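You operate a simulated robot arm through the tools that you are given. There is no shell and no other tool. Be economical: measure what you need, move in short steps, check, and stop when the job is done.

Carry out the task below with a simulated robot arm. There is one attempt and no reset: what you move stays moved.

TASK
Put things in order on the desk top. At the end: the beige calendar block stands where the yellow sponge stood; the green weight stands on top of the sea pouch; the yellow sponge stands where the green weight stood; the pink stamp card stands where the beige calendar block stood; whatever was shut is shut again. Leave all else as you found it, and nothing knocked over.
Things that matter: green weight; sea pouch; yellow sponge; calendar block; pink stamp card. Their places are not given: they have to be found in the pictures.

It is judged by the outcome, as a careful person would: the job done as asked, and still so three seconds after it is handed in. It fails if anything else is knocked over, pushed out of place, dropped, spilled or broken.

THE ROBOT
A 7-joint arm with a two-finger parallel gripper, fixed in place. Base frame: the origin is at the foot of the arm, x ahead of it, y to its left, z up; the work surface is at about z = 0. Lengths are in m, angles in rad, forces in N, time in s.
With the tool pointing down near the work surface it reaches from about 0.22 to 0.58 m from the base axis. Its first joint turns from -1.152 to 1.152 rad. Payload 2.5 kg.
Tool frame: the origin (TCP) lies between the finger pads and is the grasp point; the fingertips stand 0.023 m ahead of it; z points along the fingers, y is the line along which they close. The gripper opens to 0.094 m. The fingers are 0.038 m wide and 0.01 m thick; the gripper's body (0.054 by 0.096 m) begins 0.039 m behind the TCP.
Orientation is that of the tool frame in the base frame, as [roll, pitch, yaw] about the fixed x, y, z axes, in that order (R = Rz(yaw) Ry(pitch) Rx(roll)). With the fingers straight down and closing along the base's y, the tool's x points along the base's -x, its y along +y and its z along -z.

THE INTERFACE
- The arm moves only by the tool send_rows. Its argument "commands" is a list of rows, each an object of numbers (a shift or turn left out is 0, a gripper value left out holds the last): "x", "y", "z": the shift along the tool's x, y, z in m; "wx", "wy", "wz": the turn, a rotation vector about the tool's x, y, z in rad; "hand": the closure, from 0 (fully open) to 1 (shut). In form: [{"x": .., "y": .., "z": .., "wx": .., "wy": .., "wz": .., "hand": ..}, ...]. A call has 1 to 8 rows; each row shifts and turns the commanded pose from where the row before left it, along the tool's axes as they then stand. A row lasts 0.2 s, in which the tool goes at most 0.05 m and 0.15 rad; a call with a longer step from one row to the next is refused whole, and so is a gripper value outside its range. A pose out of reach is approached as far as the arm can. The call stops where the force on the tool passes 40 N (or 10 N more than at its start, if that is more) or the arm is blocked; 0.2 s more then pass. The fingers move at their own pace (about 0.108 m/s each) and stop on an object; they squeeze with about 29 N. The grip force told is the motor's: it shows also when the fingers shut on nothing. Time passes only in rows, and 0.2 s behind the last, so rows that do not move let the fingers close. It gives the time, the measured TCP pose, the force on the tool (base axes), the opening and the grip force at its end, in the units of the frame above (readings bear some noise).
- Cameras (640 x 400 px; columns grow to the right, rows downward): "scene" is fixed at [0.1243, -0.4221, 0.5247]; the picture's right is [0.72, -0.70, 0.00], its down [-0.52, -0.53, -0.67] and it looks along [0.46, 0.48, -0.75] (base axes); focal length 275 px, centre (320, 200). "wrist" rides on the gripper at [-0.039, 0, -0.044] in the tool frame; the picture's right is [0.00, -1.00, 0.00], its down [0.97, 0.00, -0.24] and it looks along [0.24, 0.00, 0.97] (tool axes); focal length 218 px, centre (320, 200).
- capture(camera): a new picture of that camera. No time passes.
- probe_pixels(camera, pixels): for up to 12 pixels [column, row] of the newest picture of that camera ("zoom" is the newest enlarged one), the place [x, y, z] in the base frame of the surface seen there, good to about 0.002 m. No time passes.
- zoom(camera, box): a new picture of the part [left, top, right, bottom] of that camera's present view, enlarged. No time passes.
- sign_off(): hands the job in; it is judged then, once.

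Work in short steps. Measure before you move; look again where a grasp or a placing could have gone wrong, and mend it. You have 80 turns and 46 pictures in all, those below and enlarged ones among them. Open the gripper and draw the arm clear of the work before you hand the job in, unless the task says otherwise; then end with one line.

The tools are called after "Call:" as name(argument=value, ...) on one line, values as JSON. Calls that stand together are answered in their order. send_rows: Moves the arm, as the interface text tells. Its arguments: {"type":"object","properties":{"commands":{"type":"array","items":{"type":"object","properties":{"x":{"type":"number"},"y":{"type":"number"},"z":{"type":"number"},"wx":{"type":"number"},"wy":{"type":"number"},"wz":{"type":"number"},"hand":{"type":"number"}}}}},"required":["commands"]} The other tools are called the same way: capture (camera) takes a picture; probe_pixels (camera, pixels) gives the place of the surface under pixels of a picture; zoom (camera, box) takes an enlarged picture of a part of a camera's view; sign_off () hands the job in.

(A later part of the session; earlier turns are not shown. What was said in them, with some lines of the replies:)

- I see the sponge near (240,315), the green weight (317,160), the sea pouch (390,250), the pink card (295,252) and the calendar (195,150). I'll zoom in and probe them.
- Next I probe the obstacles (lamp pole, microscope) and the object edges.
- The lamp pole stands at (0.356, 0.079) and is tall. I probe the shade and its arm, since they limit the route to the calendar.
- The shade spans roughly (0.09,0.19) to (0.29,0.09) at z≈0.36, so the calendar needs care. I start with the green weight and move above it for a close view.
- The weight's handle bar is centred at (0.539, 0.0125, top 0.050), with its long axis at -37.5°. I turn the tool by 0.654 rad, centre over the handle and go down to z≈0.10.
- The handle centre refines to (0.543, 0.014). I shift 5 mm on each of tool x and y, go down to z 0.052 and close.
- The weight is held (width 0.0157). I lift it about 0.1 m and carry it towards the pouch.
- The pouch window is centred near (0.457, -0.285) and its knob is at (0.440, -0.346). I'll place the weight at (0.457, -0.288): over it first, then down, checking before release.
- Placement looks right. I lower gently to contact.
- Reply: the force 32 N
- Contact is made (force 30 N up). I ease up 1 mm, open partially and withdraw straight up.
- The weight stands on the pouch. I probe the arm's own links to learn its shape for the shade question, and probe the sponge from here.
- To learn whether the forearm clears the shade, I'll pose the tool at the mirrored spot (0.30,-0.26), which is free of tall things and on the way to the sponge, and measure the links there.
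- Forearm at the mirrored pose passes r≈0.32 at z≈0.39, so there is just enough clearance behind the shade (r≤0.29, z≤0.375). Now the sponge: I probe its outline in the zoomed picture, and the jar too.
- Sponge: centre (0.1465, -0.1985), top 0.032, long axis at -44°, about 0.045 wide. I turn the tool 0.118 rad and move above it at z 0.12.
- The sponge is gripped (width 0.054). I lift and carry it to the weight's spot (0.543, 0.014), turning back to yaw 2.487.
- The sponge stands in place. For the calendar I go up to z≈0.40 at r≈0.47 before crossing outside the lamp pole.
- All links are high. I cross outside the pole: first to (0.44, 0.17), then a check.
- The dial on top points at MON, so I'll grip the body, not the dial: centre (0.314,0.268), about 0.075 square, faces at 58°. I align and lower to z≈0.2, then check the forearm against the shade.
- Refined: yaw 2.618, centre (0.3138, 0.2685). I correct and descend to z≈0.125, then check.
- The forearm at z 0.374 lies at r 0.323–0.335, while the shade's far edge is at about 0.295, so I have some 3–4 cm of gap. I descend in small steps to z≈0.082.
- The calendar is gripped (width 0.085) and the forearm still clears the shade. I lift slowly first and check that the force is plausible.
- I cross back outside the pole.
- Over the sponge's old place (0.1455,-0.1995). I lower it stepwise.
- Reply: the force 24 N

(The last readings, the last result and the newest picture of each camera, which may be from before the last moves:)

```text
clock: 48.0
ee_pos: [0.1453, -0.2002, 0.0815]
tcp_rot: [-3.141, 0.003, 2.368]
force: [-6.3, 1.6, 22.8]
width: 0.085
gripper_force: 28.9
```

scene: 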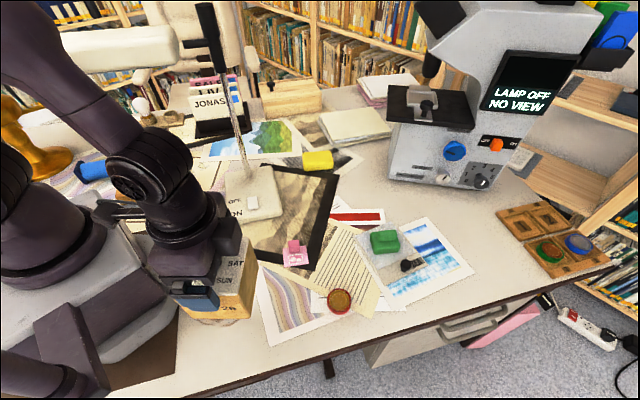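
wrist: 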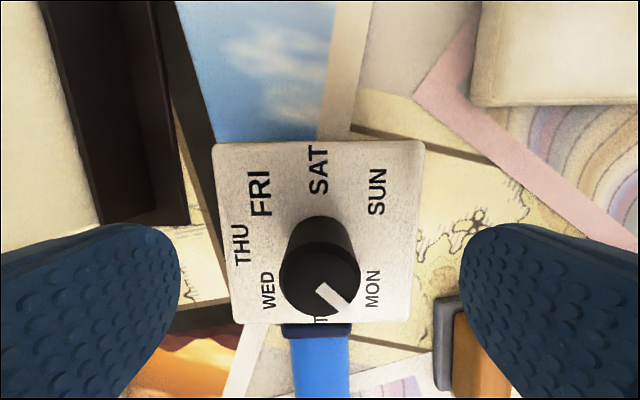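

Contact (23 N up). I ease back, release and rise straight up.

Call:
send_rows(commands=[{"z": -0.001}, {"hand": 0}, {"hand": 0}, {}, {"z": -0.02}, {"z": -0.035}, {"z": -0.035}, {}])

Call:
capture(camera="wrist")

```text
clock: 49.8
ee_pos: [0.1456, -0.199, 0.1734]
tcp_rot: [3.142, -0.001, 2.37]
force: [0.0, 0.3, -0.2]
width: 0.094
gripper_force: 0.1
```

```text
12 pictures are left
```

wrist: 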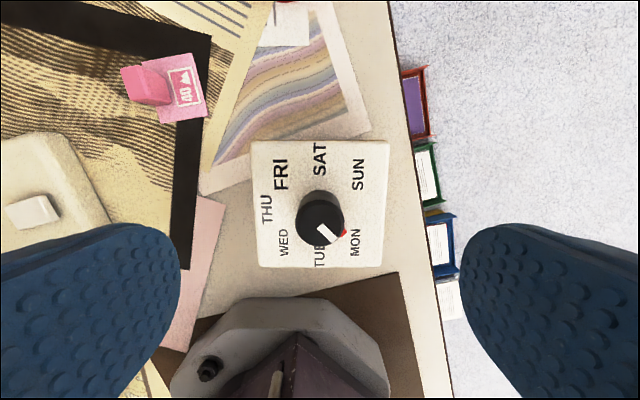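

The calendar is in place and the dial is unchanged. Next the stamp card: I move over its handle near (0.305,-0.165).

Call:
send_rows(commands=[{"x": -0.0228, "y": 0.034}, {"x": -0.0228, "y": 0.034}, {"x": -0.0228, "y": 0.034}, {"x": -0.0228, "y": 0.034}, {"wz": -0.089}, {"wz": -0.089, "z": 0.03}, {"z": 0.03}, {}])

Call:
zoom(camera="wrist", box=[220, 110, 420, 260])

```text
clock: 51.6
ee_pos: [0.304, -0.1661, 0.1103]
tcp_rot: [3.14, 0.0, 2.549]
force: [-0.5, -0.8, -0.4]
width: 0.094
gripper_force: 0.2
```

```text
2.67 times, centred on (320, 185) of wrist
```

zoom: 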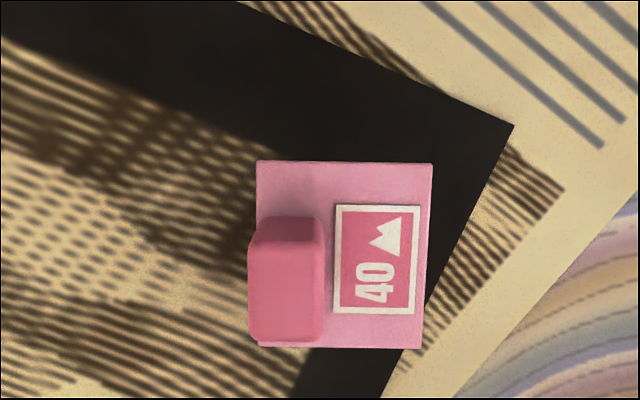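

Call:
probe_pixels(camera="zoom", pixels=[[255, 295], [316, 295], [286, 250], [286, 335], [286, 295], [260, 165], [430, 167], [420, 345], [262, 345], [286, 220], [345, 257], [248, 250]])

```text
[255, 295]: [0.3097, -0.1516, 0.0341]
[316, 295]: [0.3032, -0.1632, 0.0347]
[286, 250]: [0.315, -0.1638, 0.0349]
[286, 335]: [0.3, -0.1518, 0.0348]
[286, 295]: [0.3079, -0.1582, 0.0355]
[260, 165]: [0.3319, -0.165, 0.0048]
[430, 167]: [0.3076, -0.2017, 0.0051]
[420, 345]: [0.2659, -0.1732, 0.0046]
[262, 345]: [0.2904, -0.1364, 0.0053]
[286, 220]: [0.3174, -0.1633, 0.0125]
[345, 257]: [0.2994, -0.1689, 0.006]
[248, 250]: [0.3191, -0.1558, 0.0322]
```

Handle centre is (0.3072,-0.1577), top 0.035; card centre is (0.2990,-0.1691). I align, descend to z≈0.036 and grip the handle.

Call:
send_rows(commands=[{"x": 0.002, "y": 0.0088, "z": 0.015}, {"z": 0.03}, {"z": 0.02}, {"z": 0.0093}, {}, {"hand": 1}, {"hand": 1}, {"hand": 1}])

Call:
send_rows(commands=[{"z": -0.02, "hand": 1}, {"z": -0.035}, {"z": -0.04}, {"z": -0.04}, {}])

Call:
capture(camera="wrist")

```text
clock: 53.4
ee_pos: [0.3093, -0.1568, 0.0368]
tcp_rot: [3.14, -0.002, 2.549]
force: [-0.1, -1.3, 1.4]
width: 0.016
gripper_force: 29.1
```

```text
clock: 54.6
ee_pos: [0.3067, -0.1573, 0.1726]
tcp_rot: [3.141, 0.001, 2.548]
force: [-1.1, 0.3, 0.4]
width: 0.0159
gripper_force: 28.6
```

```text
10 pictures are left
```

wrist: 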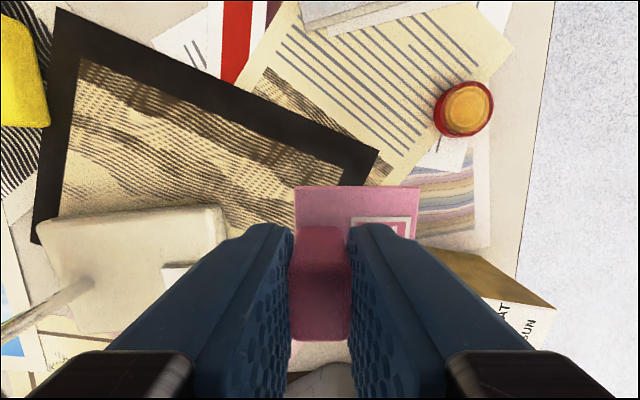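

The card is held. I rise to z 0.40 at (0.47,-0.02), then cross to the calendar side.

Call:
send_rows(commands=[{"x": -0.0084, "y": 0.0292, "z": -0.0326}, {"x": -0.0084, "y": 0.0292, "z": -0.0326}, {"x": -0.0084, "y": 0.0292, "z": -0.0326}, {"x": -0.0084, "y": 0.0292, "z": -0.0326}, {"x": -0.0084, "y": 0.0292, "z": -0.0326}, {"x": -0.0084, "y": 0.0292, "z": -0.0326}, {"x": -0.0084, "y": 0.0292, "z": -0.0326}, {}])

```text
clock: 56.4
ee_pos: [0.4734, -0.0194, 0.4012]
tcp_rot: [3.141, -0.001, 2.549]
force: [0.2, -0.3, -1.1]
width: 0.0159
gripper_force: 28.9
```

Call:
send_rows(commands=[{"x": 0.0313, "y": 0.036}, {"x": 0.0313, "y": 0.036}, {"x": 0.0313, "y": 0.036}, {"x": 0.0313, "y": 0.036}, {"x": 0.0368, "y": 0.0144}, {"x": 0.0368, "y": 0.0144}, {"x": 0.0368, "y": 0.0144}, {"x": 0.0368, "y": 0.0144}])

```text
clock: 58.2
ee_pos: [0.36, 0.2986, 0.3993]
tcp_rot: [-3.14, -0.001, 2.545]
force: [-0.8, -0.4, 0.3]
width: 0.0159
gripper_force: 29.3
```

Target for the handle is (0.322, 0.280), so the card centres on (0.314, 0.2685). I go there and descend to z≈0.12.

Call:
send_rows(commands=[{"x": 0.0211, "y": -0.0366}, {"z": 0.045}, {"z": 0.045}, {"z": 0.045}, {"z": 0.045}, {"z": 0.045}, {"z": 0.045}, {}])

Call:
capture(camera="wrist")

Call:
zoom(camera="scene", box=[60, 0, 260, 180])

```text
clock: 60.0
ee_pos: [0.3223, 0.2787, 0.1296]
tcp_rot: [-3.14, 0.0, 2.547]
force: [-0.7, 0.5, -0.1]
width: 0.0161
gripper_force: 29.1
```

```text
9 pictures are left
```

wrist: 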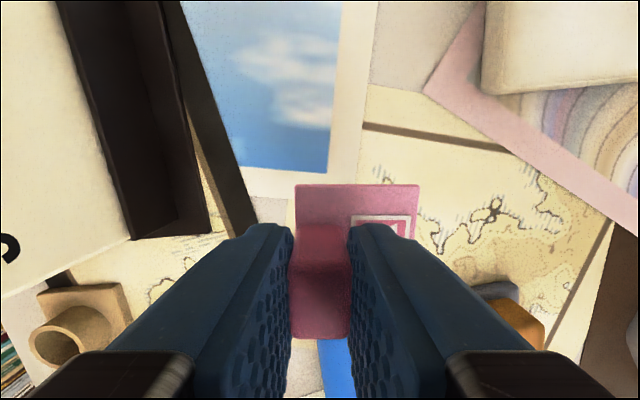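

```text
2.22 times, centred on (160, 90) of scene
```

zoom: 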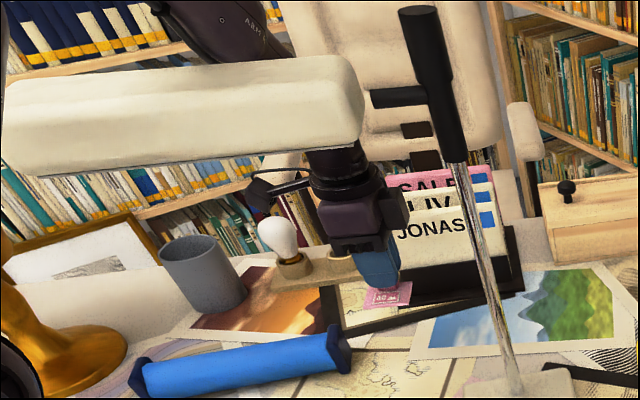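

Call:
probe_pixels(camera="wrist", pixels=[[200, 225], [140, 235], [175, 120], [245, 215], [185, 150], [320, 375], [90, 290], [500, 295], [330, 345], [210, 110]])

Call:
probe_pixels(camera="zoom", pixels=[[210, 50], [230, 60], [260, 55], [200, 30], [180, 20], [240, 40], [320, 345], [345, 370], [230, 66]])

```text
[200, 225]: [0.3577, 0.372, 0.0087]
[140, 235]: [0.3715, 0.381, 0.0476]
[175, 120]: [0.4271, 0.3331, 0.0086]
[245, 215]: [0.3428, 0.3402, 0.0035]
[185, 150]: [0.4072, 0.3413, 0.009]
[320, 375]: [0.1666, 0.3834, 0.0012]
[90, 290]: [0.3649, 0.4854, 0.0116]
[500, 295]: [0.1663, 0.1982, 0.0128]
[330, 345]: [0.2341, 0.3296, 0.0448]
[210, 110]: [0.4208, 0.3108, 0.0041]
```

```text
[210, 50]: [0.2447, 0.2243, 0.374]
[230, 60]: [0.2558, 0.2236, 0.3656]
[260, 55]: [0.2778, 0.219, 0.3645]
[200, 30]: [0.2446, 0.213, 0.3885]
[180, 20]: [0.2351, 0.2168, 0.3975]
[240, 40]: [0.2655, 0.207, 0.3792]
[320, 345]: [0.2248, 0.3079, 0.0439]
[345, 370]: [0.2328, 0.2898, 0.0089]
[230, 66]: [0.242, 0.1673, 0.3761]
```

Tray and roller are clear, and the forearm stays at r≈0.33. I descend.

Call:
send_rows(commands=[{"z": 0.02}, {"z": 0.02}, {"z": 0.02}, {"z": 0.015}, {}, {}])

Call:
zoom(camera="scene", box=[60, 0, 260, 180])

```text
clock: 61.4
ee_pos: [0.3209, 0.2796, 0.0537]
tcp_rot: [3.141, 0.001, 2.548]
force: [0.4, -0.7, 0.4]
width: 0.0159
gripper_force: 29.0
```

```text
2.22 times, centred on (160, 90) of scene
```

zoom: 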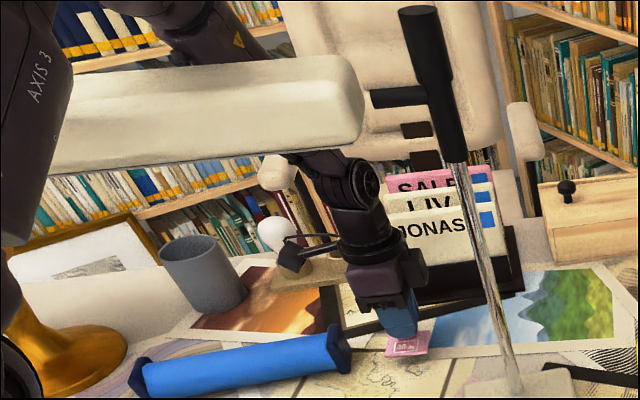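

Call:
probe_pixels(camera="zoom", pixels=[[195, 50], [215, 58], [190, 64], [180, 35], [165, 20], [250, 55], [170, 62], [210, 66]])

Call:
send_rows(commands=[{"z": 0.008}, {"z": 0.006}, {"z": 0.002}, {}, {}])

```text
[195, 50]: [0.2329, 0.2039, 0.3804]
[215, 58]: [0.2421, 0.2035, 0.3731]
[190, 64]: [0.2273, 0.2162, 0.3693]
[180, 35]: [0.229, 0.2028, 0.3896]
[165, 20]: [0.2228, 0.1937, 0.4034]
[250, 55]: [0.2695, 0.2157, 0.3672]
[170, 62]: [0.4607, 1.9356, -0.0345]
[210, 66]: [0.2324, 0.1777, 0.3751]
```

```text
clock: 62.6
ee_pos: [0.3217, 0.2794, 0.0381]
tcp_rot: [3.141, 0.0, 2.547]
force: [0.1, -0.8, 0.6]
width: 0.0155
gripper_force: 29.1
```

Call:
send_rows(commands=[{"z": 0.002}, {}, {"z": 0.001}, {}, {"z": 0.001}, {}])

```text
clock: 64.0
ee_pos: [0.3222, 0.2798, 0.0347]
tcp_rot: [3.14, 0.002, 2.545]
force: [-0.3, -2.9, 21.4]
width: 0.0158
gripper_force: 29.2
```

Contact. I release with a small opening and rise.

Call:
send_rows(commands=[{"z": -0.0005}, {"hand": 0.55}, {"hand": 0.55}, {}, {"z": -0.02}, {"z": -0.035}, {"z": -0.035}, {}])

Call:
capture(camera="wrist")

```text
clock: 65.8
ee_pos: [0.3224, 0.2813, 0.1249]
tcp_rot: [-3.141, 0.002, 2.547]
force: [0.0, 0.2, -0.4]
width: 0.0424
gripper_force: 0.0
```

```text
6 pictures are left
```

wrist: 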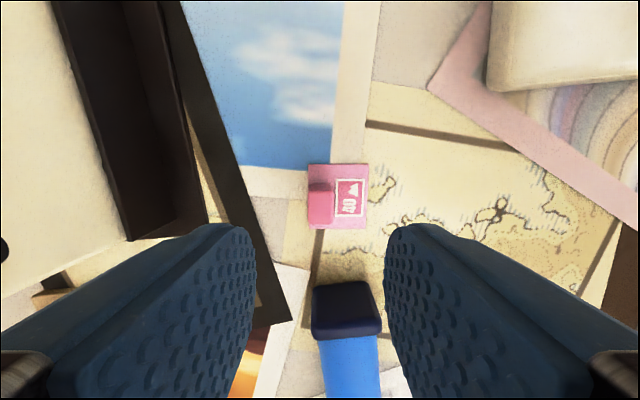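

Call:
probe_pixels(camera="wrist", pixels=[[310, 167], [366, 166], [364, 227], [310, 226], [338, 180]])

Call:
send_rows(commands=[{"z": -0.045}, {"z": -0.045}, {"z": -0.045}, {"z": -0.045}, {"z": -0.045}, {"z": -0.045}, {"x": -0.018, "y": 0.04}, {}])

```text
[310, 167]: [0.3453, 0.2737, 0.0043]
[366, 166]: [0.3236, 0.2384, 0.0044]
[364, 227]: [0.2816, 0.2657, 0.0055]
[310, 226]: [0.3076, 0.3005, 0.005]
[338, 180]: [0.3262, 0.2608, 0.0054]
```

```text
clock: 67.6
ee_pos: [0.3573, 0.3035, 0.3966]
tcp_rot: [-3.141, 0.001, 2.547]
force: [0.3, 0.3, 0.9]
width: 0.0422
gripper_force: 0.1
```

The card centre is at (0.3145, 0.2696), as wanted. I cross back clear of the lamp and take a final look.

Call:
send_rows(commands=[{"x": -0.0368, "y": -0.0144, "hand": 0}, {"x": -0.0368, "y": -0.0144}, {"x": -0.0368, "y": -0.0144}, {"x": -0.0368, "y": -0.0144}, {"x": -0.0313, "y": -0.036}, {"x": -0.0313, "y": -0.036}, {"x": -0.0313, "y": -0.036}, {"x": -0.0313, "y": -0.036}])

Call:
capture(camera="scene")

Call:
capture(camera="wrist")

```text
clock: 69.4
ee_pos: [0.4705, -0.0174, 0.3984]
tcp_rot: [3.14, 0.0, 2.55]
force: [0.5, -0.3, 0.1]
width: 0.0941
gripper_force: 0.0
```

```text
5 pictures are left
```

scene: 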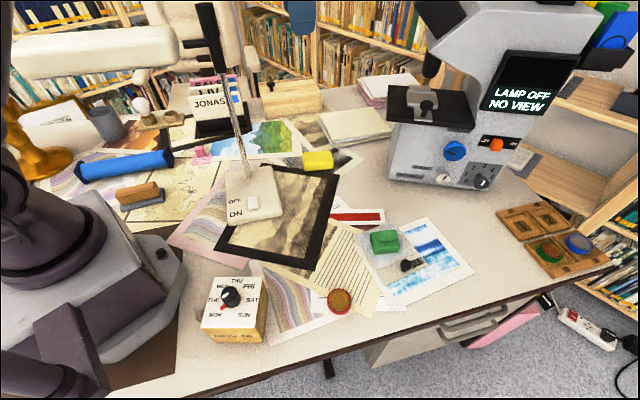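

```text
4 pictures are left
```

wrist: 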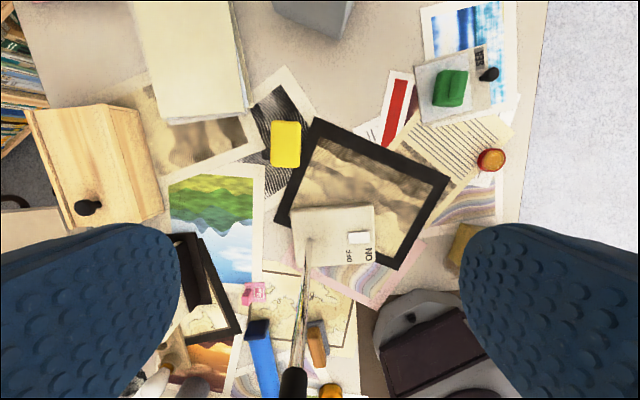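

All items are placed, nothing else has moved, the gripper is open and the arm is clear, so I hand in.

Call:
sign_off()

```text
The job is handed in.
```

The calendar block, green weight, yellow sponge and pink stamp card are all where you asked. Nothing else was moved or knocked over, nothing shut was opened, and the job is handed in.
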